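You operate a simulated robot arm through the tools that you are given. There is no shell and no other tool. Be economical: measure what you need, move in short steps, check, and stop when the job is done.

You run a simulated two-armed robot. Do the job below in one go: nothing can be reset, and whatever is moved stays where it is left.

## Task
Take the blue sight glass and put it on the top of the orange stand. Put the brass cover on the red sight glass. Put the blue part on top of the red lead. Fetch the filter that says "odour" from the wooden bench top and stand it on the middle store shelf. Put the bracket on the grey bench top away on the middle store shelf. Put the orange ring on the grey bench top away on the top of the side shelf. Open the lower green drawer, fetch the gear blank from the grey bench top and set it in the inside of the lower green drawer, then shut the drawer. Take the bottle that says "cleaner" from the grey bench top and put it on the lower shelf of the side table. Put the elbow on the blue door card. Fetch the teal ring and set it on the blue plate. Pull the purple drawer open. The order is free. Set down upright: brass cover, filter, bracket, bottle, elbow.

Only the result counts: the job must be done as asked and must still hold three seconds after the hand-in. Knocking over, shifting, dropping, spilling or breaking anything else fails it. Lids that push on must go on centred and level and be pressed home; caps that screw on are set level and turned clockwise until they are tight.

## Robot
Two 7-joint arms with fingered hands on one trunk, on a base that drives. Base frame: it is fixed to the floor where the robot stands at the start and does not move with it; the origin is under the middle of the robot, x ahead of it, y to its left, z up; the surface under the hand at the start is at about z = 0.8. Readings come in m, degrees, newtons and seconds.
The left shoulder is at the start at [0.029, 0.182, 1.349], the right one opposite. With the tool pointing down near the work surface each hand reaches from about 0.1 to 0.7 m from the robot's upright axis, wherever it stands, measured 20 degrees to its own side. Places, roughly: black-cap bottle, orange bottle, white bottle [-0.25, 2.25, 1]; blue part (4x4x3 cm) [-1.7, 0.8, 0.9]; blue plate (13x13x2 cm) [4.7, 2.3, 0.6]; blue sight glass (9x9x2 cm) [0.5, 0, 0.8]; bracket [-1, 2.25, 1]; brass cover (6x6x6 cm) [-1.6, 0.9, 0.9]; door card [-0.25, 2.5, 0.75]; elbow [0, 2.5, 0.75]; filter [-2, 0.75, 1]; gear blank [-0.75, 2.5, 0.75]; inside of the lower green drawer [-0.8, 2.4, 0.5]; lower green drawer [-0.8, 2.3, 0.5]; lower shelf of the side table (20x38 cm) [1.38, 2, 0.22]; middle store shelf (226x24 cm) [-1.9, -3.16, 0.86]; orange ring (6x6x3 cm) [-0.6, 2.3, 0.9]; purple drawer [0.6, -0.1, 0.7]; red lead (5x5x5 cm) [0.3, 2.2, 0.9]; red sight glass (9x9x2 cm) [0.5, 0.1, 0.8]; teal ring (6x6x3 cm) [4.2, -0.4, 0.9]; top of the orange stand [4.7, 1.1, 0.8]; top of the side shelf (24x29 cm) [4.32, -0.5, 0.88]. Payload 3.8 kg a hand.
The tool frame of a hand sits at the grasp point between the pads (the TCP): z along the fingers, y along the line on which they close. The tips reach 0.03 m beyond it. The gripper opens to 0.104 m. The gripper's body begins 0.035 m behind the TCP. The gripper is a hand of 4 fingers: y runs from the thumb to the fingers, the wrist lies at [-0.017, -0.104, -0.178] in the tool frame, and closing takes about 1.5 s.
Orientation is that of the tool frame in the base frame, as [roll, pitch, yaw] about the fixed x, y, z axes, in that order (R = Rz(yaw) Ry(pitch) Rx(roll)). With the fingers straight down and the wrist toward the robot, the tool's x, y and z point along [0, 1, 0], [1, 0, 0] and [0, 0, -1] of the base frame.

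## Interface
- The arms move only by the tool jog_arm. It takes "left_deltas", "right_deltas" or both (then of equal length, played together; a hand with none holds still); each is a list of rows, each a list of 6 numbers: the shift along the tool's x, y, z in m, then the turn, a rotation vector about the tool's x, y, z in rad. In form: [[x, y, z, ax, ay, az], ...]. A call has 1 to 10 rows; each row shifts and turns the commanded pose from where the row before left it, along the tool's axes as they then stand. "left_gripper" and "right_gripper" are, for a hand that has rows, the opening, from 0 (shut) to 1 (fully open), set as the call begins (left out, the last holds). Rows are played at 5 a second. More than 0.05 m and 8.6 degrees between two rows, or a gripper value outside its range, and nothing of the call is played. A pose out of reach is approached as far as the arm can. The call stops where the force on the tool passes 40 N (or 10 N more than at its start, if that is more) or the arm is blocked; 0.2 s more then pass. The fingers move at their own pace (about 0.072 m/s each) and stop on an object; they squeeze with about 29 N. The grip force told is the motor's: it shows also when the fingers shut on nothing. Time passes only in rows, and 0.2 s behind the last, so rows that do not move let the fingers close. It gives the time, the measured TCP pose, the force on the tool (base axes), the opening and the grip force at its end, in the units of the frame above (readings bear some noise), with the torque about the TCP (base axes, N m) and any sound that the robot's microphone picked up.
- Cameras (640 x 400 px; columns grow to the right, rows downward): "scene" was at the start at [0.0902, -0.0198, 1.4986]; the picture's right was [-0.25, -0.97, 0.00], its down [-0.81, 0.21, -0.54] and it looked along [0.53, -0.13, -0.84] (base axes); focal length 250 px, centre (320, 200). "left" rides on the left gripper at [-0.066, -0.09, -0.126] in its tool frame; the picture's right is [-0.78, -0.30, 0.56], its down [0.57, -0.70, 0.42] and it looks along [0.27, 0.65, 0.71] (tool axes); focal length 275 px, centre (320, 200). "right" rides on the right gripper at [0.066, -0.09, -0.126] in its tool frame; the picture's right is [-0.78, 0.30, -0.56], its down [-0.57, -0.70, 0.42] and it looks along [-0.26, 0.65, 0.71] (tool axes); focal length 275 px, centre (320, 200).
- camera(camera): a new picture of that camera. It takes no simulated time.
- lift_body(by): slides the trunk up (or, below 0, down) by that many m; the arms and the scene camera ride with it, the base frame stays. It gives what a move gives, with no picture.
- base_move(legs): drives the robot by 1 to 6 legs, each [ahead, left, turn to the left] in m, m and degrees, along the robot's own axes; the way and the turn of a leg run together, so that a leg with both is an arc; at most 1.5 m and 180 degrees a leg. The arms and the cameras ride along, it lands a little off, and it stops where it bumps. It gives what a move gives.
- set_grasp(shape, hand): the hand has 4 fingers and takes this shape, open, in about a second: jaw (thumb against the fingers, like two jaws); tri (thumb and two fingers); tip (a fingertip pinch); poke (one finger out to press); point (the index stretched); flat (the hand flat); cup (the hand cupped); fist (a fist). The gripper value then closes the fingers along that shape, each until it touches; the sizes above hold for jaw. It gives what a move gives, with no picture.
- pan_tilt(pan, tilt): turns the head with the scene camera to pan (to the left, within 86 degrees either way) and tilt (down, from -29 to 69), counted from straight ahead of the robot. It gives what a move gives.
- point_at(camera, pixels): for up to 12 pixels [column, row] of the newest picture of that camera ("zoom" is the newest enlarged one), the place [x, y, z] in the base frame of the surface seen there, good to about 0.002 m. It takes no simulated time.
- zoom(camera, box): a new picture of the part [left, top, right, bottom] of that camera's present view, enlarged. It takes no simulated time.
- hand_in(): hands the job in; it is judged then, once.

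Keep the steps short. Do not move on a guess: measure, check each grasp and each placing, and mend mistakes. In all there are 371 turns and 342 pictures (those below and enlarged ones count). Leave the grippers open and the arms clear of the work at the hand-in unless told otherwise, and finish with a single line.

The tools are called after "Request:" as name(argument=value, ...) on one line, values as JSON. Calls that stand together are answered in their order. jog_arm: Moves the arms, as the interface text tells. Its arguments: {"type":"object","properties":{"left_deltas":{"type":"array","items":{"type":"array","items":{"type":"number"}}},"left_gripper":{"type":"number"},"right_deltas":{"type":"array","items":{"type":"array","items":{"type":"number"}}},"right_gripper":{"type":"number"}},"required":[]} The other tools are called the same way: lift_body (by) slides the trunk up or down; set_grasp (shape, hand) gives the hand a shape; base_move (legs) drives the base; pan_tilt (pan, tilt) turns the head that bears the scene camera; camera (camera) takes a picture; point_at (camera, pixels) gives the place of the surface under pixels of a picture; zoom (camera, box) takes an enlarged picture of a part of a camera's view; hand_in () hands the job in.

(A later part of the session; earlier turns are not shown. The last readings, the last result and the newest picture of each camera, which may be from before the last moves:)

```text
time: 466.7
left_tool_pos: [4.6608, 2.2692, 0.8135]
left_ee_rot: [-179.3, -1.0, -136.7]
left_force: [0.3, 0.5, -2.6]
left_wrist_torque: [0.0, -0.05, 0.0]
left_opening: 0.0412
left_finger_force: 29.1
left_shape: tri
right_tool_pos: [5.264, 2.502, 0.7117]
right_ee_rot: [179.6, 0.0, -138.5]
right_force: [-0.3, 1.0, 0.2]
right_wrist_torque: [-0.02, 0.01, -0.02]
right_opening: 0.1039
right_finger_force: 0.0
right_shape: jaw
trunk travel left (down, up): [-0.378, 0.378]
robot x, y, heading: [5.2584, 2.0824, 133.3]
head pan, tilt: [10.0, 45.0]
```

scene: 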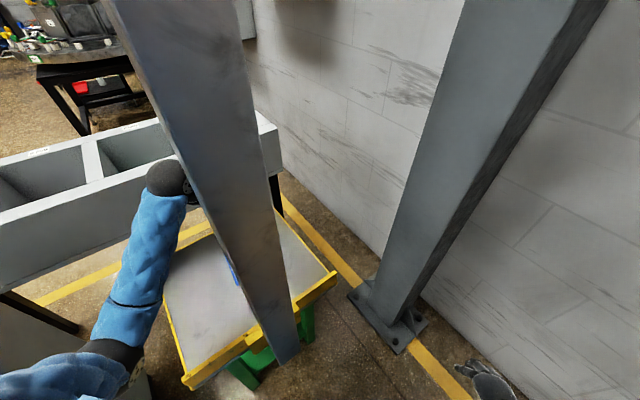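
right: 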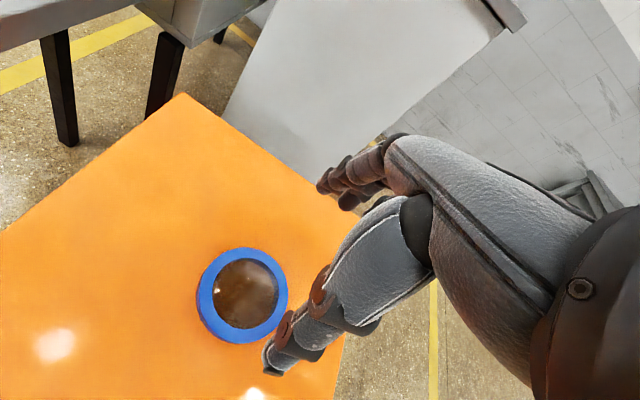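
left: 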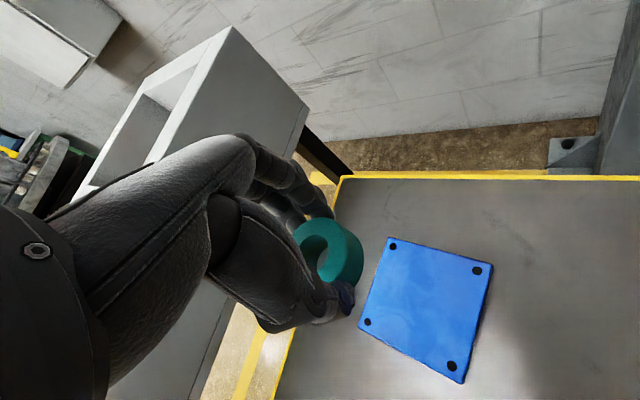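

Works. I continue down.

Request:
jog_arm(left_deltas=[[0, 0, 0.03, 0, 0, 0], [0, 0, 0.03, 0, 0, 0], [0, 0, 0.03, 0, 0, 0], [0, 0, 0.03, 0, 0, 0], [0, 0, 0.03, 0, 0, 0]])

Request:
camera(camera="left")

Request:
camera(camera="scene")

```text
time: 467.9
left_tool_pos: [4.6618, 2.2675, 0.6639]
left_ee_rot: [-179.4, -0.9, -136.7]
left_force: [-0.6, 0.2, -1.7]
left_wrist_torque: [0.0, 0.01, 0.0]
left_opening: 0.0413
left_finger_force: 29.3
left_shape: tri
right_tool_pos: [5.2636, 2.5017, 0.7119]
right_ee_rot: [179.6, 0.0, -138.5]
right_force: [0.5, 0.3, -0.8]
right_wrist_torque: [0.02, 0.0, 0.0]
right_opening: 0.104
right_finger_force: 0.1
right_shape: jaw
trunk travel left (down, up): [-0.378, 0.378]
robot x, y, heading: [5.2528, 2.0843, 133.2]
head pan, tilt: [10.0, 45.0]
```

```text
129 pictures are left
```

left: 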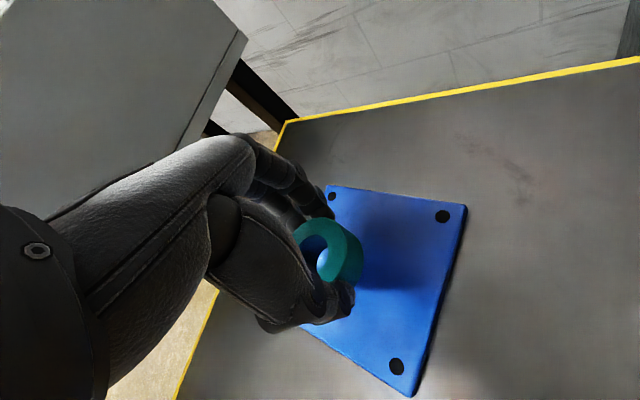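

```text
128 pictures are left
```

scene: 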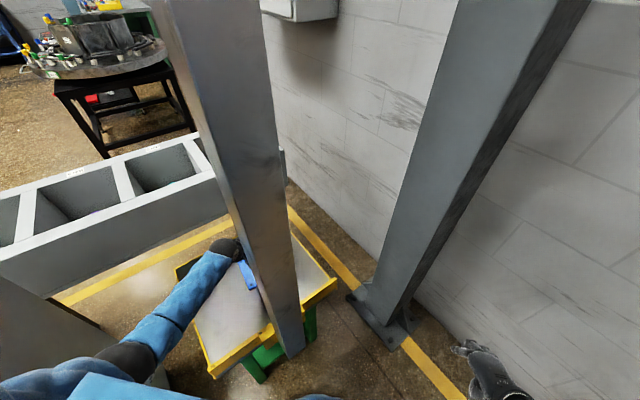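

Request:
jog_arm(left_deltas=[[0, 0, 0.02, 0, 0, 0], [0, 0, 0.008, 0, 0, 0], [0, 0, 0.003, 0, 0, 0]])

Request:
jog_arm(left_deltas=[[0, 0, 0.002, 0, 0, 0], [0, 0, 0.002, 0, 0, 0]])

```text
time: 468.7
left_tool_pos: [4.6621, 2.2662, 0.6336]
left_ee_rot: [-179.4, -1.0, -136.7]
left_force: [-0.4, 0.5, -2.7]
left_wrist_torque: [-0.02, 0.02, -0.01]
left_opening: 0.0413
left_finger_force: 28.6
left_shape: tri
right_tool_pos: [5.264, 2.5022, 0.7113]
right_ee_rot: [179.6, 0.1, -138.4]
right_force: [-0.8, -0.2, -0.2]
right_wrist_torque: [-0.02, 0.04, -0.02]
right_opening: 0.104
right_finger_force: 0.0
right_shape: jaw
trunk travel left (down, up): [-0.378, 0.378]
robot x, y, heading: [5.2544, 2.0863, 133.4]
head pan, tilt: [10.0, 45.0]
```

```text
time: 469.3
left_tool_pos: [4.6595, 2.2665, 0.6294]
left_ee_rot: [-179.5, -1.0, -136.7]
left_force: [1.7, -0.4, 5.1]
left_wrist_torque: [0.06, 0.09, -0.01]
left_opening: 0.0413
left_finger_force: 28.6
left_shape: tri
right_tool_pos: [5.2645, 2.5015, 0.7121]
right_ee_rot: [179.6, 0.0, -138.4]
right_force: [0.1, -0.4, -0.5]
right_wrist_torque: [0.01, 0.01, -0.01]
right_opening: 0.1038
right_finger_force: 0.1
right_shape: jaw
trunk travel left (down, up): [-0.378, 0.378]
robot x, y, heading: [5.2568, 2.0825, 133.1]
head pan, tilt: [10.0, 45.0]
```

Contact. I release and rise straight up.

Request:
jog_arm(left_deltas=[[0, 0, 0, 0, 0, 0], [0, 0, 0, 0, 0, 0], [0, 0, 0, 0, 0, 0], [0, 0, -0.03, 0, 0, 0], [0, 0, -0.04, 0, 0, 0], [0, 0, -0.04, 0, 0, 0], [0, 0, -0.04, 0, 0, 0], [0, 0, -0.04, 0, 0, 0]], left_gripper=0.8)

Request:
camera(camera="left")

```text
time: 471.1
left_tool_pos: [4.6616, 2.2691, 0.8181]
left_ee_rot: [-179.3, -1.0, -136.7]
left_force: [0.0, -0.3, 0.5]
left_wrist_torque: [0.01, -0.03, -0.05]
left_opening: 0.0831
left_finger_force: 0.0
left_shape: tri
right_tool_pos: [5.2637, 2.5017, 0.7113]
right_ee_rot: [179.6, -0.1, -138.4]
right_force: [-0.5, -0.2, 0.2]
right_wrist_torque: [0.0, 0.02, 0.01]
right_opening: 0.1038
right_finger_force: 0.0
right_shape: jaw
trunk travel left (down, up): [-0.378, 0.378]
robot x, y, heading: [5.2556, 2.0828, 133.3]
head pan, tilt: [10.0, 45.0]
```

```text
127 pictures are left
```

left: 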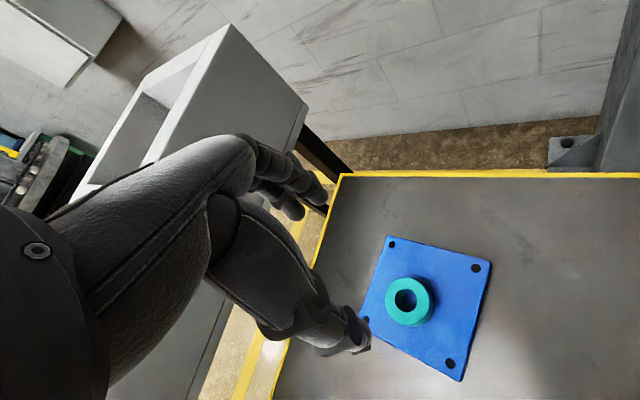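

Request:
lift_body(by=0.25)

Request:
base_move(legs=[[-0.4, 0, 0], [0, 0, 46.7], [0, 1.45, 0], [1.1, 0, 0], [1.0, 0, 0]])

Request:
pan_tilt(pan=0, tilt=25)

Request:
camera(camera="scene")

```text
time: 473.7
left_tool_pos: [4.662, 2.2684, 1.0687]
left_ee_rot: [-179.3, -1.0, -136.7]
left_force: [0.3, -0.3, 0.3]
left_wrist_torque: [-0.03, -0.01, 0.01]
left_opening: 0.0828
left_finger_force: 0.0
left_shape: tri
right_tool_pos: [5.2642, 2.5012, 0.9624]
right_ee_rot: [179.6, 0.0, -138.4]
right_force: [-0.3, 0.6, -0.7]
right_wrist_torque: [-0.03, -0.02, 0.01]
right_opening: 0.104
right_finger_force: 0.1
right_shape: jaw
trunk travel left (down, up): [-0.628, 0.128]
robot x, y, heading: [5.2543, 2.085, 133.3]
head pan, tilt: [10.0, 45.0]
```

```text
time: 477.5
left_tool_pos: [4.9274, 1.7603, 1.0669]
left_ee_rot: [-179.4, 0.8, -117.3]
left_force: [6.1, 1.7, 1.8]
left_wrist_torque: [-0.01, 0.23, -0.18]
left_opening: 0.0826
left_finger_force: 0.1
left_shape: tri
right_tool_pos: [5.3923, 2.1775, 0.9619]
right_ee_rot: [179.6, 0.1, -117.2]
right_force: [0.4, 0.0, -0.2]
right_wrist_torque: [0.02, -0.01, -0.02]
right_opening: 0.1041
right_finger_force: 0.0
right_shape: jaw
trunk travel left (down, up): [-0.628, 0.128]
robot x, y, heading: [5.5374, 1.7882, 154.6]
head pan, tilt: [10.0, 45.0]
stopped in leg 2: the force on the tool passed its limit at 75 N (the readings are from after the stop); the commanded pose is now the measured one
```

```text
time: 478.3
left_tool_pos: [4.9272, 1.7612, 1.0659]
left_ee_rot: [-179.4, 0.8, -117.3]
left_force: [5.0, 5.0, 0.2]
left_wrist_torque: [-0.07, 0.01, -0.43]
left_opening: 0.0826
left_finger_force: 0.0
left_shape: tri
right_tool_pos: [5.392, 2.1768, 0.961]
right_ee_rot: [179.6, 0.0, -117.1]
right_force: [-0.4, 0.1, 0.6]
right_wrist_torque: [-0.01, 0.02, -0.01]
right_opening: 0.1043
right_finger_force: 0.1
right_shape: jaw
trunk travel left (down, up): [-0.628, 0.128]
robot x, y, heading: [5.5355, 1.7853, 154.4]
head pan, tilt: [0.0, 25.0]
```

```text
126 pictures are left
```

scene: 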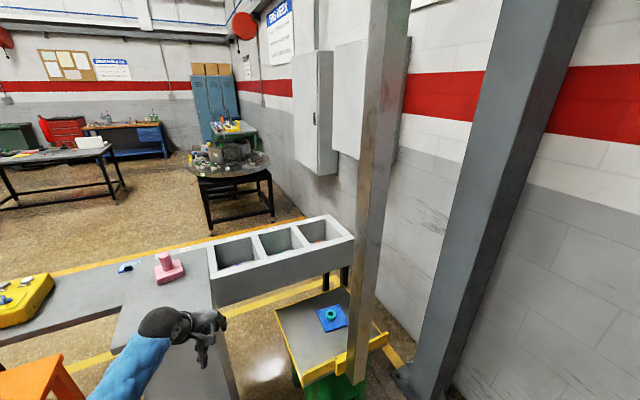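

The left hand touched the cabinet's edge. I turn back a little, back off, and check the cabinet.

Request:
base_move(legs=[[0, 0, -8], [-0.15, 0, 0]])

Request:
camera(camera="scene")

Request:
zoom(camera="scene", box=[80, 220, 260, 380])

```text
time: 480.3
left_tool_pos: [5.0544, 1.7649, 1.0661]
left_ee_rot: [-179.5, 0.8, -125.7]
left_force: [0.7, 0.1, 0.4]
left_wrist_torque: [0.02, 0.01, 0.01]
left_opening: 0.083
left_finger_force: 0.1
left_shape: tri
right_tool_pos: [5.5755, 2.1102, 0.9615]
right_ee_rot: [179.7, 0.0, -125.4]
right_force: [-0.9, 0.2, -0.4]
right_wrist_torque: [0.02, 0.03, -0.02]
right_opening: 0.1038
right_finger_force: 0.0
right_shape: jaw
trunk travel left (down, up): [-0.628, 0.128]
robot x, y, heading: [5.6593, 1.7017, 146.1]
head pan, tilt: [0.0, 25.0]
```

```text
125 pictures are left
```

scene: 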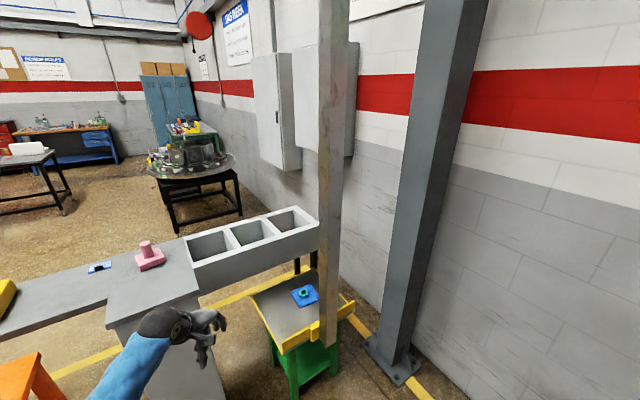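

```text
2.50 times, centred on (170, 300) of scene
```

zoom: 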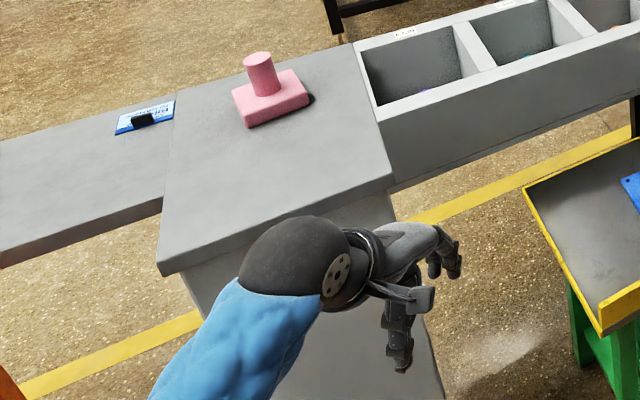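

Request:
point_at(camera="zoom", pixels=[[388, 178], [165, 265], [355, 50], [262, 60], [380, 195], [170, 115], [540, 20]])

```text
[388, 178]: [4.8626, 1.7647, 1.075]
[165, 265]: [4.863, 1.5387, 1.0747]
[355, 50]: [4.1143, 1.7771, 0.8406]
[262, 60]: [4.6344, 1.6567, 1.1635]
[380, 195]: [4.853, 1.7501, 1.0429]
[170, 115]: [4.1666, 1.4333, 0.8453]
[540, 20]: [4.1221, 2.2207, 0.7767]
```

The cabinet is where it was. I go on, now far enough off.

Request:
base_move(legs=[[0, 0, 34], [0, 1.36, 0]])

Request:
jog_arm(left_deltas=[[0, -0.04, 0, 0, 0, 0], [0, -0.04, 0, 0, 0, 0], [0, -0.04, 0, 0, 0, 0]])

Request:
base_move(legs=[[1.1, 0, 0], [1.15, 0, 0]])

Request:
camera(camera="scene")

```text
time: 488.7
left_tool_pos: [5.1076, 0.0516, 1.0671]
left_ee_rot: [-179.4, 0.9, -91.8]
left_force: [0.4, 0.2, -0.3]
left_wrist_torque: [0.0, 0.02, 0.02]
left_opening: 0.0829
left_finger_force: 0.0
left_shape: tri
right_tool_pos: [5.3491, 0.6274, 0.9611]
right_ee_rot: [179.6, 0.0, -91.7]
right_force: [-0.2, -1.0, 0.1]
right_wrist_torque: [-0.01, -0.01, 0.01]
right_opening: 0.1041
right_finger_force: 0.0
right_shape: jaw
trunk travel left (down, up): [-0.628, 0.128]
robot x, y, heading: [5.6488, 0.3361, 180.2]
head pan, tilt: [0.0, 25.0]
```

```text
time: 489.5
left_tool_pos: [5.2305, 0.0475, 1.069]
left_ee_rot: [-179.6, 0.9, -91.9]
left_force: [0.7, 0.2, 0.2]
left_wrist_torque: [0.04, 0.02, 0.01]
left_opening: 0.0831
left_finger_force: 0.1
left_shape: tri
right_tool_pos: [5.3496, 0.6288, 0.9617]
right_ee_rot: [179.5, 0.0, -91.7]
right_force: [0.5, 0.9, 1.7]
right_wrist_torque: [-0.01, 0.03, 0.01]
right_opening: 0.1038
right_finger_force: 0.0
right_shape: jaw
trunk travel left (down, up): [-0.628, 0.128]
robot x, y, heading: [5.6454, 0.3406, 180.1]
head pan, tilt: [0.0, 25.0]
```

```text
time: 500.6
left_tool_pos: [2.9627, 0.069, 1.0672]
left_ee_rot: [-179.5, 0.7, -92.1]
left_force: [0.7, 0.1, 0.0]
left_wrist_torque: [-0.01, 0.03, 0.01]
left_opening: 0.083
left_finger_force: 0.1
left_shape: tri
right_tool_pos: [3.0844, 0.6494, 0.9626]
right_ee_rot: [179.6, 0.0, -92.0]
right_force: [0.0, 0.2, 0.6]
right_wrist_torque: [0.02, 0.02, -0.01]
right_opening: 0.1036
right_finger_force: 0.0
right_shape: jaw
trunk travel left (down, up): [-0.628, 0.128]
robot x, y, heading: [3.382, 0.3552, 179.8]
head pan, tilt: [0.0, 25.0]
```

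```text
123 pictures are left
```

scene: 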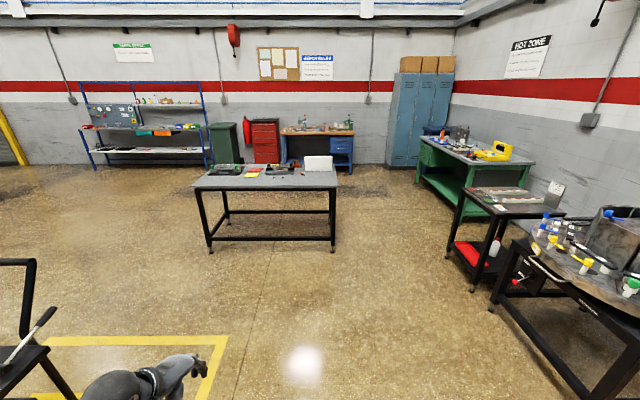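

Request:
base_move(legs=[[0.3, -0.62, 0], [1.4, 0, 0], [1.4, 0, 0], [0.75, 0, 0]])

Request:
base_move(legs=[[0, 0, 90], [0, 0, 90]])

```text
time: 521.2
left_tool_pos: [-0.8751, 0.7366, 1.0684]
left_ee_rot: [-179.3, 0.9, -92.4]
left_force: [1.7, 1.2, -0.1]
left_wrist_torque: [0.0, 0.01, -0.03]
left_opening: 0.0829
left_finger_force: 0.1
left_shape: tri
right_tool_pos: [-0.7503, 1.3185, 0.9629]
right_ee_rot: [179.6, 0.0, -92.1]
right_force: [0.7, 0.2, 0.5]
right_wrist_torque: [0.01, 0.03, 0.03]
right_opening: 0.104
right_finger_force: 0.0
right_shape: jaw
trunk travel left (down, up): [-0.628, 0.128]
robot x, y, heading: [-0.4548, 1.0277, 179.3]
head pan, tilt: [0.0, 25.0]
```

```text
time: 529.3
left_tool_pos: [-0.035, 1.3097, 1.0685]
left_ee_rot: [-179.4, 0.8, 87.8]
left_force: [-0.2, -0.5, 0.4]
left_wrist_torque: [-0.01, 0.02, -0.02]
left_opening: 0.0831
left_finger_force: 0.0
left_shape: tri
right_tool_pos: [-0.1573, 0.7296, 0.9617]
right_ee_rot: [179.6, 0.0, 88.0]
right_force: [0.3, 0.7, 0.0]
right_wrist_torque: [0.03, 0.06, 0.01]
right_opening: 0.1038
right_finger_force: 0.0
right_shape: jaw
trunk travel left (down, up): [-0.628, 0.128]
robot x, y, heading: [-0.4562, 1.022, -0.4]
head pan, tilt: [0.0, 25.0]
```

Request:
base_move(legs=[[0, -1.13, 0.4]])

Request:
jog_arm(right_deltas=[[0, 0, 0, -0.149, 0, 0], [0, 0, 0, -0.149, 0, 0], [0, 0, 0, -0.149, 0, 0], [0, 0, 0, -0.149, 0, 0], [0, 0, 0, -0.149, 0, 0], [0, 0, 0, -0.149, 0, 0], [0, 0, 0, -0.149, 0, 0]], right_gripper=0.5)

Request:
lift_body(by=-0.25)

Request:
pan_tilt(pan=-10, tilt=35)

Request:
camera(camera="scene")

```text
time: 535.0
left_tool_pos: [-0.042, 0.1876, 1.0677]
left_ee_rot: [-179.4, 0.8, 87.8]
left_force: [-0.1, 0.5, -0.5]
left_wrist_torque: [0.02, 0.01, -0.04]
left_opening: 0.083
left_finger_force: 0.1
left_shape: tri
right_tool_pos: [-0.1646, -0.3945, 0.9624]
right_ee_rot: [179.5, 0.0, 88.0]
right_force: [0.7, -0.7, -0.3]
right_wrist_torque: [0.01, 0.02, -0.02]
right_opening: 0.104
right_finger_force: 0.0
right_shape: jaw
trunk travel left (down, up): [-0.628, 0.128]
robot x, y, heading: [-0.4625, -0.0974, -0.4]
head pan, tilt: [0.0, 25.0]
```

```text
time: 536.6
left_tool_pos: [-0.0404, 0.1875, 1.0673]
left_ee_rot: [-179.4, 0.8, 87.7]
left_force: [-0.4, 0.0, 0.5]
left_wrist_torque: [-0.01, 0.0, 0.0]
left_opening: 0.0829
left_finger_force: 0.1
left_shape: tri
right_tool_pos: [-0.164, -0.3931, 0.9623]
right_ee_rot: [119.8, 0.0, 88.1]
right_force: [-0.4, -0.2, 0.3]
right_wrist_torque: [0.01, -0.03, -0.01]
right_opening: 0.0524
right_finger_force: 0.0
right_shape: jaw
trunk travel left (down, up): [-0.628, 0.128]
robot x, y, heading: [-0.4631, -0.0988, -0.5]
head pan, tilt: [0.0, 25.0]
```

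```text
time: 539.2
left_tool_pos: [-0.0414, 0.1869, 0.8181]
left_ee_rot: [-179.5, 0.8, 87.8]
left_force: [-0.7, -0.1, -0.1]
left_wrist_torque: [0.01, 0.0, 0.01]
left_opening: 0.0831
left_finger_force: 0.0
left_shape: tri
right_tool_pos: [-0.1658, -0.3936, 0.7121]
right_ee_rot: [119.7, 0.0, 88.1]
right_force: [-0.2, 0.2, 0.2]
right_wrist_torque: [0.01, 0.02, 0.0]
right_opening: 0.0524
right_finger_force: 0.1
right_shape: jaw
trunk travel left (down, up): [-0.378, 0.378]
robot x, y, heading: [-0.4639, -0.0971, -0.3]
head pan, tilt: [0.0, 25.0]
```

```text
time: 539.9
left_tool_pos: [-0.0408, 0.1882, 0.8176]
left_ee_rot: [-179.4, 0.8, 87.9]
left_force: [-0.8, 0.8, 0.2]
left_wrist_torque: [0.0, -0.01, 0.01]
left_opening: 0.083
left_finger_force: 0.0
left_shape: tri
right_tool_pos: [-0.1645, -0.3929, 0.7114]
right_ee_rot: [119.8, 0.0, 88.0]
right_force: [0.5, 0.0, 0.7]
right_wrist_torque: [0.04, 0.02, -0.02]
right_opening: 0.0524
right_finger_force: 0.1
right_shape: jaw
trunk travel left (down, up): [-0.378, 0.378]
robot x, y, heading: [-0.4613, -0.0984, -0.5]
head pan, tilt: [-10.0, 35.0]
```

```text
122 pictures are left
```

scene: 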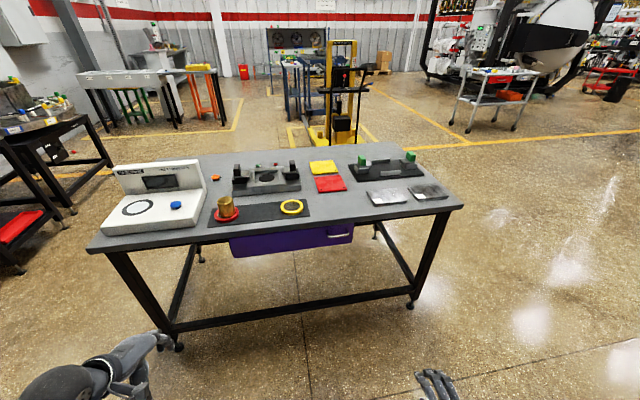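

Request:
zoom(camera="scene", box=[220, 200, 380, 280])

Request:
point_at(camera="zoom", pixels=[[480, 148], [437, 157], [530, 142], [455, 145], [490, 140], [300, 170], [485, 160], [100, 190], [560, 140]])

```text
4.00 times, centred on (300, 240) of scene
```

zoom: 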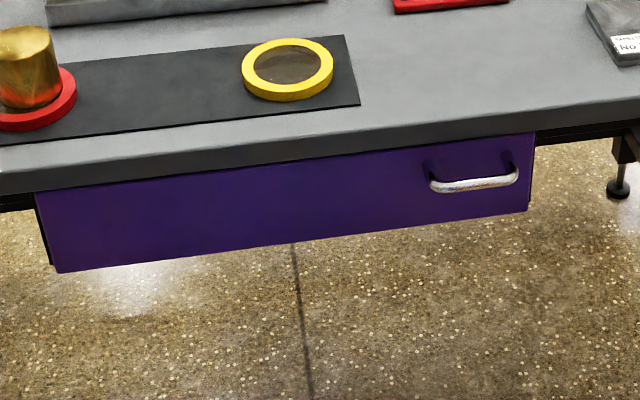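

```text
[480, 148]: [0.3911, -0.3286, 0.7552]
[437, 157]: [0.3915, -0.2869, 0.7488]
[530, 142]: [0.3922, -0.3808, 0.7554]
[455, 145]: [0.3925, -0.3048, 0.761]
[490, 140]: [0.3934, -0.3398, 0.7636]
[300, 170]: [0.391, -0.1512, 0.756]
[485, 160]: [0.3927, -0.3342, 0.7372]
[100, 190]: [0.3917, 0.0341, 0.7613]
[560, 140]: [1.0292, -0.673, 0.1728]
```

Request:
point_at(camera="zoom", pixels=[[445, 187], [475, 184], [505, 180], [460, 186], [475, 188], [475, 200], [515, 172]])

```text
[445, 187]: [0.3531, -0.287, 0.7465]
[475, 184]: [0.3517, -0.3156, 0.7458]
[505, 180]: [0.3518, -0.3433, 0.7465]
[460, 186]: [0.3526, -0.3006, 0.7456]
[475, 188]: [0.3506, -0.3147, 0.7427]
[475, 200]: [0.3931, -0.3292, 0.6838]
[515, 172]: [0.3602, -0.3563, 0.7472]
```

Request:
set_grasp(shape="tri", hand="right")

Request:
lift_body(by=0.034)

Request:
base_move(legs=[[0, 0.077, 0.5], [0.42, 0, 0]])

Request:
jog_arm(right_deltas=[[0, 0, 0, 0, 0, 0], [0, 0, 0, 0, 0, 0], [0, 0, 0, 0, 0, 0]], right_gripper=0.45)

Request:
camera(camera="right")

```text
time: 540.8
left_tool_pos: [-0.0407, 0.1868, 0.8179]
left_ee_rot: [-179.4, 0.8, 87.8]
left_force: [-0.5, -0.3, 0.1]
left_wrist_torque: [-0.02, -0.01, 0.01]
left_opening: 0.0829
left_finger_force: 0.0
left_shape: tri
right_tool_pos: [-0.1649, -0.3927, 0.7124]
right_ee_rot: [119.8, 0.0, 87.9]
right_force: [-0.3, 0.2, 0.2]
right_wrist_torque: [0.01, -0.02, -0.04]
right_opening: 0.1034
right_finger_force: 0.1
right_shape: tri
trunk travel left (down, up): [-0.378, 0.378]
robot x, y, heading: [-0.4601, -0.1017, -0.4]
head pan, tilt: [-10.0, 35.0]
```

```text
time: 541.6
left_tool_pos: [-0.0423, 0.1867, 0.8515]
left_ee_rot: [-179.4, 0.8, 87.9]
left_force: [-0.3, -0.4, -0.7]
left_wrist_torque: [0.03, -0.02, 0.02]
left_opening: 0.0828
left_finger_force: 0.0
left_shape: tri
right_tool_pos: [-0.1653, -0.3931, 0.7465]
right_ee_rot: [119.8, 0.0, 88.0]
right_force: [-0.1, 1.1, -1.3]
right_wrist_torque: [0.0, 0.02, 0.03]
right_opening: 0.1042
right_finger_force: 0.1
right_shape: tri
trunk travel left (down, up): [-0.412, 0.344]
robot x, y, heading: [-0.4606, -0.1016, -0.8]
head pan, tilt: [-10.0, 35.0]
```

```text
time: 544.8
left_tool_pos: [0.3667, 0.2758, 0.852]
left_ee_rot: [-179.4, 0.9, 88.8]
left_force: [-0.1, -0.6, 0.8]
left_wrist_torque: [0.02, 0.01, 0.0]
left_opening: 0.0831
left_finger_force: 0.0
left_shape: tri
right_tool_pos: [0.2529, -0.3066, 0.7457]
right_ee_rot: [119.8, 0.0, 88.9]
right_force: [0.2, -0.1, -0.7]
right_wrist_torque: [0.01, 0.04, 0.0]
right_opening: 0.1041
right_finger_force: 0.0
right_shape: tri
trunk travel left (down, up): [-0.412, 0.344]
robot x, y, heading: [-0.0498, -0.0154, 0.3]
head pan, tilt: [-10.0, 35.0]
```

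```text
time: 545.6
left_tool_pos: [0.3661, 0.2767, 0.8523]
left_ee_rot: [-179.4, 0.7, 88.8]
left_force: [-0.4, 0.9, -0.5]
left_wrist_torque: [0.02, 0.01, -0.03]
left_opening: 0.0828
left_finger_force: 0.0
left_shape: tri
right_tool_pos: [0.2519, -0.3068, 0.7466]
right_ee_rot: [119.8, 0.0, 89.0]
right_force: [1.0, -0.3, -0.5]
right_wrist_torque: [0.01, 0.06, 0.03]
right_opening: 0.0471
right_finger_force: 0.0
right_shape: tri
trunk travel left (down, up): [-0.412, 0.344]
robot x, y, heading: [-0.0476, -0.017, 0.5]
head pan, tilt: [-10.0, 35.0]
```

```text
120 pictures are left
```

right: 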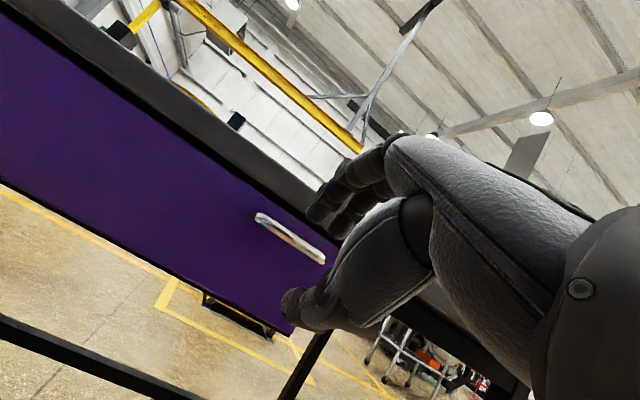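

Request:
jog_arm(left_deltas=[[0, -0.02, -0.04, 0, 0, 0], [0, -0.02, -0.04, 0, 0, 0]], right_deltas=[[-0.004, 0.0237, 0.0411, 0, 0, 0], [-0.004, 0.0237, 0.0411, 0, 0, 0]])

Request:
camera(camera="right")

```text
time: 546.2
left_tool_pos: [0.3258, 0.2752, 0.9361]
left_ee_rot: [-179.4, 0.8, 88.8]
left_force: [0.0, -1.0, 0.7]
left_wrist_torque: [0.02, 0.0, -0.02]
left_opening: 0.0831
left_finger_force: 0.0
left_shape: tri
right_tool_pos: [0.3459, -0.3171, 0.744]
right_ee_rot: [119.9, 0.0, 89.1]
right_force: [-7.3, -0.1, 1.3]
right_wrist_torque: [0.0, -0.27, -0.13]
right_opening: 0.0468
right_finger_force: 0.1
right_shape: tri
trunk travel left (down, up): [-0.412, 0.344]
robot x, y, heading: [-0.0546, -0.0175, 0.3]
head pan, tilt: [-10.0, 35.0]
```

```text
119 pictures are left
```

right: 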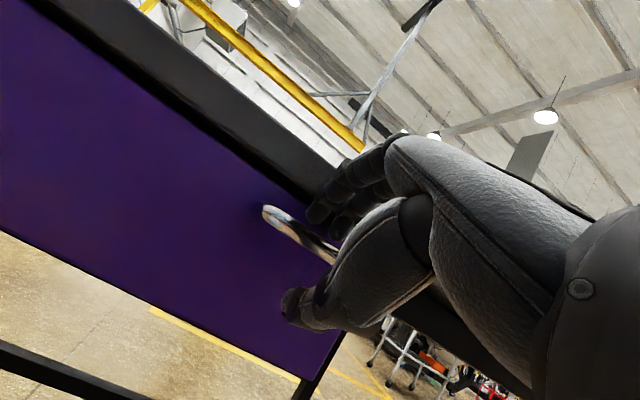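

Request:
jog_arm(right_deltas=[[0, -0.003, -0.004, 0, 0, 0], [0, 0, 0, 0, 0, 0], [0, 0, 0, 0, 0, 0], [0, 0, 0, 0, 0, 0], [0, 0, 0, 0, 0, 0]], right_gripper=0)

Request:
camera(camera="right")

```text
time: 547.4
left_tool_pos: [0.3267, 0.2751, 0.9354]
left_ee_rot: [-179.4, 0.7, 88.9]
left_force: [0.0, -0.8, -0.1]
left_wrist_torque: [0.0, 0.01, 0.01]
left_opening: 0.0832
left_finger_force: 0.2
left_shape: tri
right_tool_pos: [0.3422, -0.3169, 0.7422]
right_ee_rot: [120.0, 0.0, 89.0]
right_force: [-4.7, 1.5, -5.3]
right_wrist_torque: [0.12, 0.1, 0.01]
right_opening: 0.0
right_finger_force: 28.9
right_shape: tri
trunk travel left (down, up): [-0.412, 0.344]
robot x, y, heading: [-0.0448, -0.0178, 0.2]
head pan, tilt: [-10.0, 35.0]
```

```text
118 pictures are left
```

right: 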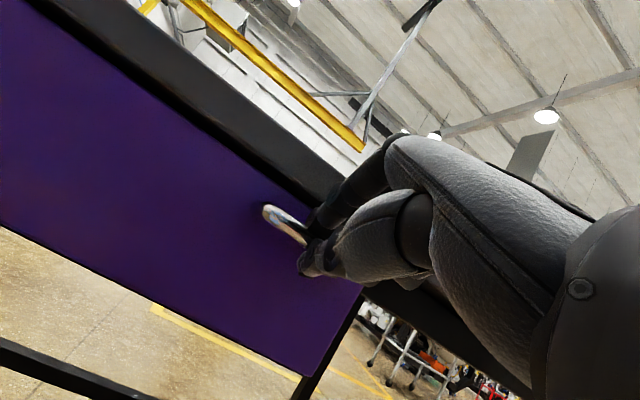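

Request:
base_move(legs=[[-0.08, 0, 0]])

Request:
camera(camera="right")

```text
time: 548.5
left_tool_pos: [0.245, 0.274, 0.9364]
left_ee_rot: [-179.5, 0.8, 89.0]
left_force: [0.2, -0.6, 0.3]
left_wrist_torque: [0.0, -0.01, -0.01]
left_opening: 0.0829
left_finger_force: 0.0
left_shape: tri
right_tool_pos: [0.2618, -0.3179, 0.7445]
right_ee_rot: [119.8, 0.0, 89.1]
right_force: [1.7, 4.3, -9.0]
right_wrist_torque: [0.11, 0.17, 0.07]
right_opening: 0.0002
right_finger_force: 28.8
right_shape: tri
trunk travel left (down, up): [-0.412, 0.344]
robot x, y, heading: [-0.1272, -0.0209, 0.7]
head pan, tilt: [-10.0, 35.0]
```

```text
117 pictures are left
```

right: 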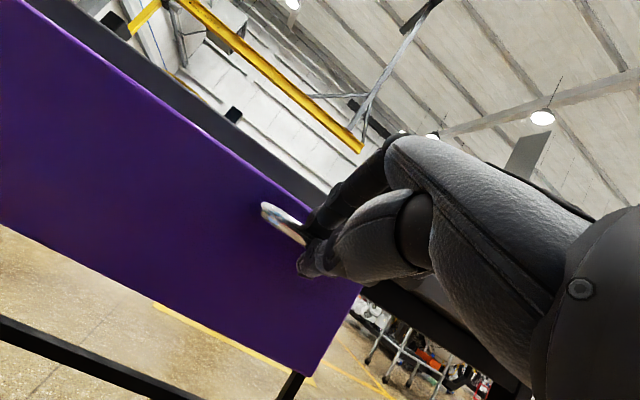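

It opens. I pull it further out.

Request:
base_move(legs=[[-0.12, 0, 0]])

Request:
pan_tilt(pan=-10, tilt=50)

Request:
camera(camera="scene")

```text
time: 549.7
left_tool_pos: [0.1279, 0.2721, 0.9369]
left_ee_rot: [-179.5, 0.8, 88.7]
left_force: [0.0, 0.1, -0.4]
left_wrist_torque: [0.0, -0.01, 0.0]
left_opening: 0.0829
left_finger_force: 0.1
left_shape: tri
right_tool_pos: [0.1403, -0.319, 0.7429]
right_ee_rot: [120.0, 0.0, 88.9]
right_force: [1.2, 13.0, -8.1]
right_wrist_torque: [0.08, 0.11, 0.25]
right_opening: 0.0001
right_finger_force: 29.0
right_shape: tri
trunk travel left (down, up): [-0.412, 0.344]
robot x, y, heading: [-0.2473, -0.0184, 0.2]
head pan, tilt: [-10.0, 35.0]
```

```text
time: 550.5
left_tool_pos: [0.1284, 0.2719, 0.9363]
left_ee_rot: [-179.5, 0.9, 88.8]
left_force: [0.1, -0.2, -0.5]
left_wrist_torque: [-0.02, 0.01, 0.01]
left_opening: 0.0832
left_finger_force: 0.0
left_shape: tri
right_tool_pos: [0.1413, -0.3183, 0.7419]
right_ee_rot: [120.2, 0.0, 89.0]
right_force: [-1.7, 5.9, -0.7]
right_wrist_torque: [0.12, 0.04, 0.11]
right_opening: 0.0
right_finger_force: 28.8
right_shape: tri
trunk travel left (down, up): [-0.412, 0.344]
robot x, y, heading: [-0.244, -0.0222, 0.4]
head pan, tilt: [-10.0, 50.0]
```

```text
116 pictures are left
```

scene: 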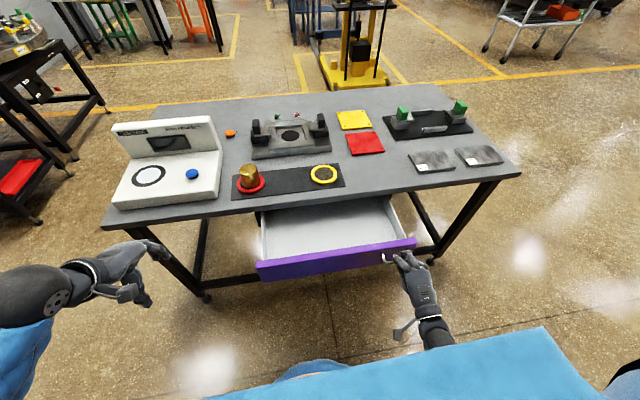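

Request:
base_move(legs=[[-0.07, 0, 0]])

Request:
camera(camera="scene")

```text
time: 551.5
left_tool_pos: [0.0581, 0.2728, 0.9358]
left_ee_rot: [-179.5, 0.9, 88.7]
left_force: [0.5, -0.5, 0.7]
left_wrist_torque: [-0.01, 0.01, 0.01]
left_opening: 0.083
left_finger_force: 0.1
left_shape: tri
right_tool_pos: [0.071, -0.3178, 0.7425]
right_ee_rot: [120.2, -0.1, 89.1]
right_force: [0.4, 8.2, -4.8]
right_wrist_torque: [0.09, 0.04, 0.17]
right_opening: 0.0
right_finger_force: 28.9
right_shape: tri
trunk travel left (down, up): [-0.412, 0.344]
robot x, y, heading: [-0.3207, -0.0205, 0.6]
head pan, tilt: [-10.0, 50.0]
```

```text
115 pictures are left
```

scene: 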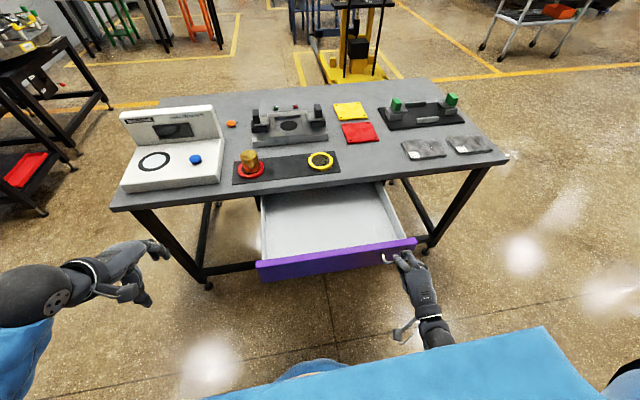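

Open by about 0.27 m. I release and back off.

Request:
jog_arm(right_deltas=[[0, 0, 0, 0, 0, 0], [0, 0, 0, 0, 0, 0], [0, 0, 0, 0, 0, 0], [0, -0.015, -0.026, 0, 0, 0], [0, -0.02, -0.035, 0, 0, 0], [0, -0.02, -0.035, 0, 0, 0]], right_gripper=0.6)

Request:
base_move(legs=[[-0.15, 0, 0]])

Request:
camera(camera="scene")

```text
time: 552.9
left_tool_pos: [0.058, 0.2716, 0.9359]
left_ee_rot: [-179.5, 0.7, 88.7]
left_force: [0.5, -0.6, 0.3]
left_wrist_torque: [-0.02, -0.02, -0.03]
left_opening: 0.0829
left_finger_force: 0.0
left_shape: tri
right_tool_pos: [-0.0403, -0.3155, 0.7457]
right_ee_rot: [120.1, 0.0, 89.0]
right_force: [-0.4, 0.3, -0.6]
right_wrist_torque: [0.02, -0.01, 0.01]
right_opening: 0.0625
right_finger_force: 0.1
right_shape: tri
trunk travel left (down, up): [-0.412, 0.344]
robot x, y, heading: [-0.3172, -0.0195, 0.8]
head pan, tilt: [-10.0, 50.0]
```

```text
time: 554.2
left_tool_pos: [-0.0952, 0.2692, 0.937]
left_ee_rot: [-179.5, 0.8, 88.6]
left_force: [-0.7, 0.2, -1.0]
left_wrist_torque: [-0.03, -0.04, 0.04]
left_opening: 0.0829
left_finger_force: 0.0
left_shape: tri
right_tool_pos: [-0.193, -0.3166, 0.7453]
right_ee_rot: [120.1, 0.0, 89.0]
right_force: [-0.5, -0.5, 0.5]
right_wrist_torque: [0.0, -0.01, -0.01]
right_opening: 0.0623
right_finger_force: 0.0
right_shape: tri
trunk travel left (down, up): [-0.412, 0.344]
robot x, y, heading: [-0.4697, -0.0178, 0.6]
head pan, tilt: [-10.0, 50.0]
```

```text
114 pictures are left
```

scene: 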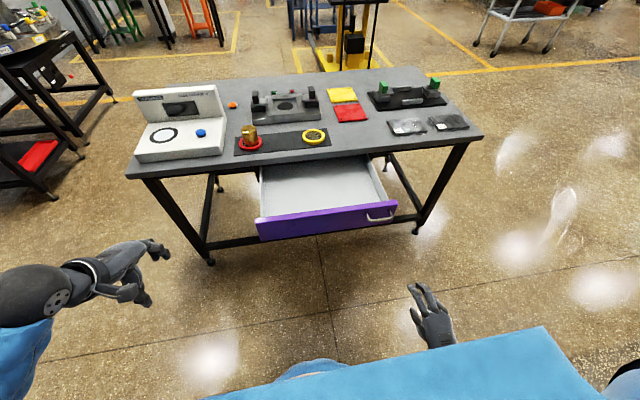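

Purple drawer done. Next the bracket on the grey bench.

Request:
base_move(legs=[[-0.25, 0, 0], [0, 0, 89.5], [1.35, 0, 0]])

Request:
lift_body(by=0.1)

Request:
pan_tilt(pan=10, tilt=40)

Request:
camera(camera="scene")

```text
time: 566.2
left_tool_pos: [-0.9914, 1.7109, 0.936]
left_ee_rot: [-179.5, 0.7, 178.4]
left_force: [-0.1, -0.3, -0.3]
left_wrist_torque: [-0.02, -0.01, 0.02]
left_opening: 0.0829
left_finger_force: 0.1
left_shape: tri
right_tool_pos: [-0.4047, 1.6099, 0.7445]
right_ee_rot: [120.2, -0.1, 178.7]
right_force: [-0.2, 0.3, -0.9]
right_wrist_torque: [-0.01, -0.01, 0.01]
right_opening: 0.0619
right_finger_force: 0.2
right_shape: tri
trunk travel left (down, up): [-0.412, 0.344]
robot x, y, heading: [-0.7032, 1.3334, 90.2]
head pan, tilt: [-10.0, 50.0]
```

```text
time: 567.5
left_tool_pos: [-0.9912, 1.7103, 1.0356]
left_ee_rot: [-179.4, 0.8, 178.3]
left_force: [0.0, -0.4, 0.0]
left_wrist_torque: [0.02, 0.0, 0.0]
left_opening: 0.0831
left_finger_force: 0.1
left_shape: tri
right_tool_pos: [-0.4039, 1.6094, 0.8449]
right_ee_rot: [120.3, 0.0, 178.5]
right_force: [-0.7, 0.0, 0.4]
right_wrist_torque: [0.01, 0.01, 0.02]
right_opening: 0.0623
right_finger_force: 0.0
right_shape: tri
trunk travel left (down, up): [-0.512, 0.244]
robot x, y, heading: [-0.7013, 1.3285, 90.1]
head pan, tilt: [-10.0, 50.0]
```

```text
time: 568.3
left_tool_pos: [-0.9908, 1.7112, 1.0368]
left_ee_rot: [-179.6, 0.8, 178.2]
left_force: [0.3, -0.3, 0.1]
left_wrist_torque: [0.01, -0.02, 0.02]
left_opening: 0.0829
left_finger_force: 0.0
left_shape: tri
right_tool_pos: [-0.4034, 1.6103, 0.8456]
right_ee_rot: [120.2, 0.0, 178.6]
right_force: [0.8, -0.9, 0.0]
right_wrist_torque: [-0.02, 0.02, -0.02]
right_opening: 0.062
right_finger_force: 0.2
right_shape: tri
trunk travel left (down, up): [-0.512, 0.244]
robot x, y, heading: [-0.7013, 1.339, 89.9]
head pan, tilt: [10.0, 40.0]
```

```text
113 pictures are left
```

scene: 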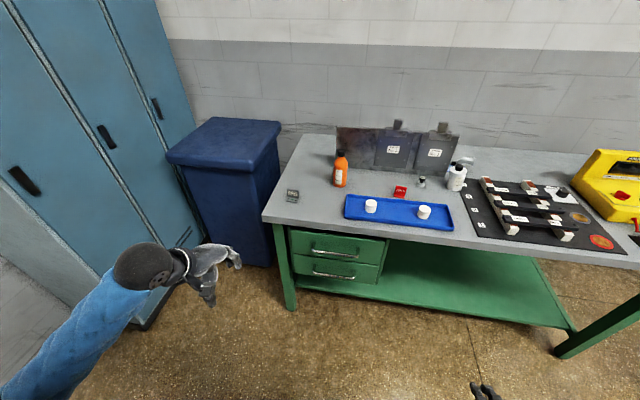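

Request:
base_move(legs=[[0.3, 0.0, 0]])

Request:
pan_tilt(pan=20, tilt=50)

Request:
camera(camera="scene")

Request:
camera(camera="left")

```text
time: 570.4
left_tool_pos: [-0.9907, 2.0153, 1.0361]
left_ee_rot: [-179.4, 0.8, 178.1]
left_force: [0.0, -0.3, 0.4]
left_wrist_torque: [-0.01, 0.02, -0.02]
left_opening: 0.0829
left_finger_force: 0.1
left_shape: tri
right_tool_pos: [-0.4022, 1.911, 0.8446]
right_ee_rot: [120.3, 0.0, 178.4]
right_force: [0.0, 0.1, 0.4]
right_wrist_torque: [-0.03, 0.0, -0.01]
right_opening: 0.0621
right_finger_force: 0.0
right_shape: tri
trunk travel left (down, up): [-0.512, 0.244]
robot x, y, heading: [-0.7023, 1.6374, 90.0]
head pan, tilt: [10.0, 40.0]
```

```text
time: 571.1
left_tool_pos: [-0.9909, 2.0153, 1.0368]
left_ee_rot: [-179.6, 0.8, 178.1]
left_force: [-0.6, 0.8, -0.2]
left_wrist_torque: [0.02, -0.03, 0.0]
left_opening: 0.083
left_finger_force: 0.1
left_shape: tri
right_tool_pos: [-0.4039, 1.9115, 0.8439]
right_ee_rot: [120.1, -0.1, 178.5]
right_force: [0.4, -0.2, 0.5]
right_wrist_torque: [0.03, -0.02, -0.01]
right_opening: 0.0624
right_finger_force: 0.1
right_shape: tri
trunk travel left (down, up): [-0.512, 0.244]
robot x, y, heading: [-0.7028, 1.6357, 89.9]
head pan, tilt: [20.0, 50.0]
```

```text
112 pictures are left
```

scene: 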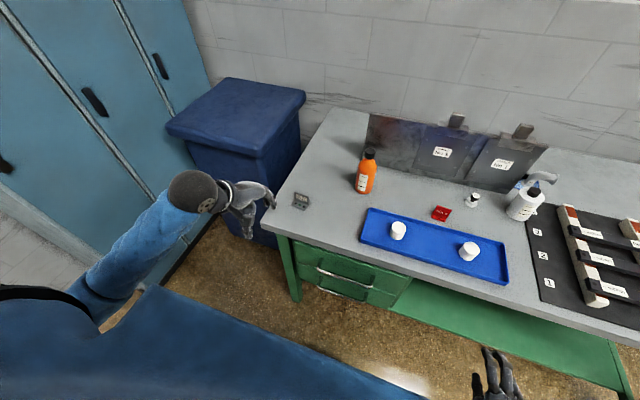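

```text
111 pictures are left
```

left: 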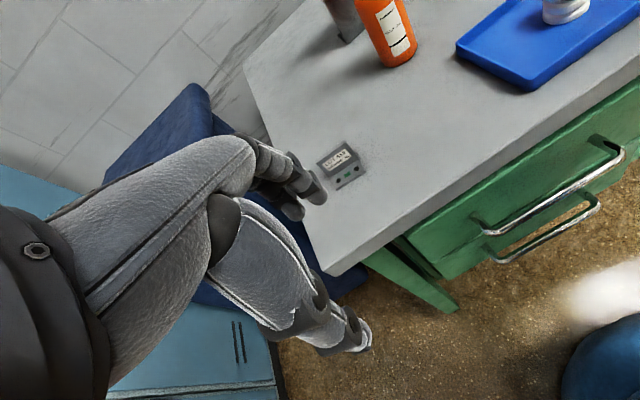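

Request:
zoom(camera="left", box=[300, 130, 390, 200])

Request:
zoom(camera="scene", box=[270, 170, 350, 230])

```text
5.71 times, centred on (345, 165) of left
```

zoom: 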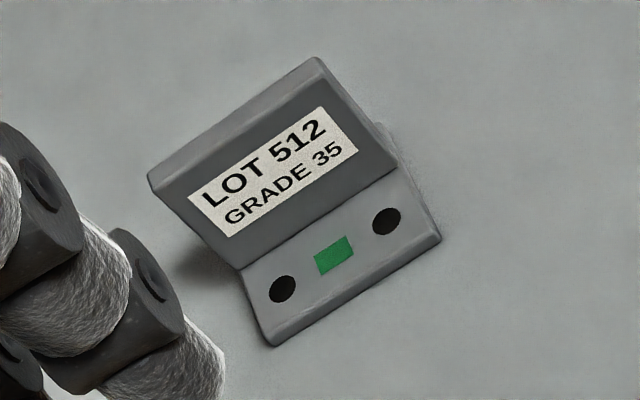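

```text
6.67 times, centred on (310, 200) of scene
```

zoom: 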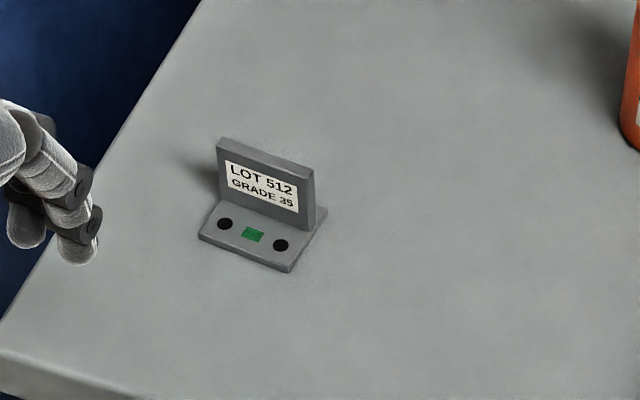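

Request:
point_at(camera="zoom", pixels=[[225, 145], [308, 172], [205, 235], [290, 268], [265, 155], [250, 240], [318, 210], [260, 185], [215, 210], [270, 200]])

```text
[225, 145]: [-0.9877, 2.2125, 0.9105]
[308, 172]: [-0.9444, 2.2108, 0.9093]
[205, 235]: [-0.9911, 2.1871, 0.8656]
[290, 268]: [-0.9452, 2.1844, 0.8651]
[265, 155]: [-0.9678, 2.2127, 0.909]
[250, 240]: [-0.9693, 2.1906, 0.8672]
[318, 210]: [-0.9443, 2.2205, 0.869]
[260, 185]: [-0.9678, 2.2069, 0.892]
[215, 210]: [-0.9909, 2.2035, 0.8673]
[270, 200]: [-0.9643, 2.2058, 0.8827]
```

Request:
jog_arm(left_deltas=[[-0.0035, 0.0394, 0, 0, 0, 0], [-0.0035, 0.0394, 0, 0, 0, 0], [-0.0035, 0.0394, 0, 0, 0, 0], [-0.0035, 0.0394, 0, 0, 0, 0], [-0.0035, 0.0394, 0, 0, 0, 0], [0, 0, 0.04, 0, 0, 0], [0, 0, 0.03, 0, 0, 0]], left_gripper=0.5)

Request:
camera(camera="left")

```text
time: 572.7
left_tool_pos: [-0.9652, 2.2106, 0.9638]
left_ee_rot: [-179.4, 0.7, 178.0]
left_force: [-0.5, -0.1, 0.1]
left_wrist_torque: [-0.06, 0.0, -0.03]
left_opening: 0.0526
left_finger_force: 0.1
left_shape: tri
right_tool_pos: [-0.4031, 1.9106, 0.8455]
right_ee_rot: [120.1, -0.1, 178.4]
right_force: [0.3, 0.1, 0.3]
right_wrist_torque: [0.0, -0.02, 0.01]
right_opening: 0.0621
right_finger_force: 0.1
right_shape: tri
trunk travel left (down, up): [-0.512, 0.244]
robot x, y, heading: [-0.7029, 1.6367, 90.0]
head pan, tilt: [20.0, 50.0]
```

```text
108 pictures are left
```

left: 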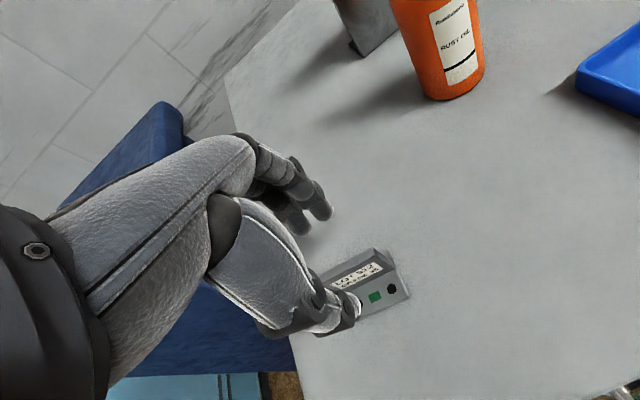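

Request:
jog_arm(left_deltas=[[0, 0.001, 0.03, 0, 0, 0], [0, 0, 0.028, 0, 0, 0]])

Request:
jog_arm(left_deltas=[[0, 0, 0, 0, 0, 0], [0, 0, 0, 0, 0, 0], [0, 0, 0, 0, 0, 0], [0, 0, 0, 0, 0, 0], [0, 0, 0, 0, 0, 0]], left_gripper=0)

Request:
camera(camera="left")

```text
time: 573.3
left_tool_pos: [-0.9655, 2.209, 0.9059]
left_ee_rot: [-179.4, 0.8, 178.1]
left_force: [-0.5, 0.1, -0.1]
left_wrist_torque: [-0.01, -0.02, 0.0]
left_opening: 0.0524
left_finger_force: 0.1
left_shape: tri
right_tool_pos: [-0.4038, 1.9101, 0.8449]
right_ee_rot: [120.3, -0.1, 178.5]
right_force: [-0.1, 0.1, -0.2]
right_wrist_torque: [-0.03, 0.0, 0.02]
right_opening: 0.0624
right_finger_force: 0.0
right_shape: tri
trunk travel left (down, up): [-0.512, 0.244]
robot x, y, heading: [-0.7007, 1.6385, 89.9]
head pan, tilt: [20.0, 50.0]
```

```text
time: 574.5
left_tool_pos: [-0.9642, 2.2091, 0.9068]
left_ee_rot: [-179.4, 0.7, 178.0]
left_force: [0.6, 0.7, 0.5]
left_wrist_torque: [0.02, -0.02, 0.01]
left_opening: 0.0048
left_finger_force: 29.4
left_shape: tri
right_tool_pos: [-0.4041, 1.9112, 0.844]
right_ee_rot: [120.2, -0.1, 178.6]
right_force: [-0.3, 0.2, 0.2]
right_wrist_torque: [-0.02, 0.0, 0.01]
right_opening: 0.0621
right_finger_force: 0.1
right_shape: tri
trunk travel left (down, up): [-0.512, 0.244]
robot x, y, heading: [-0.7027, 1.6372, 90.1]
head pan, tilt: [20.0, 50.0]
```

```text
107 pictures are left
```

left: 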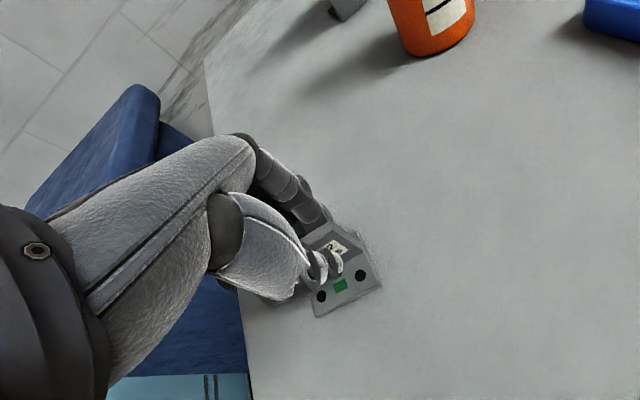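

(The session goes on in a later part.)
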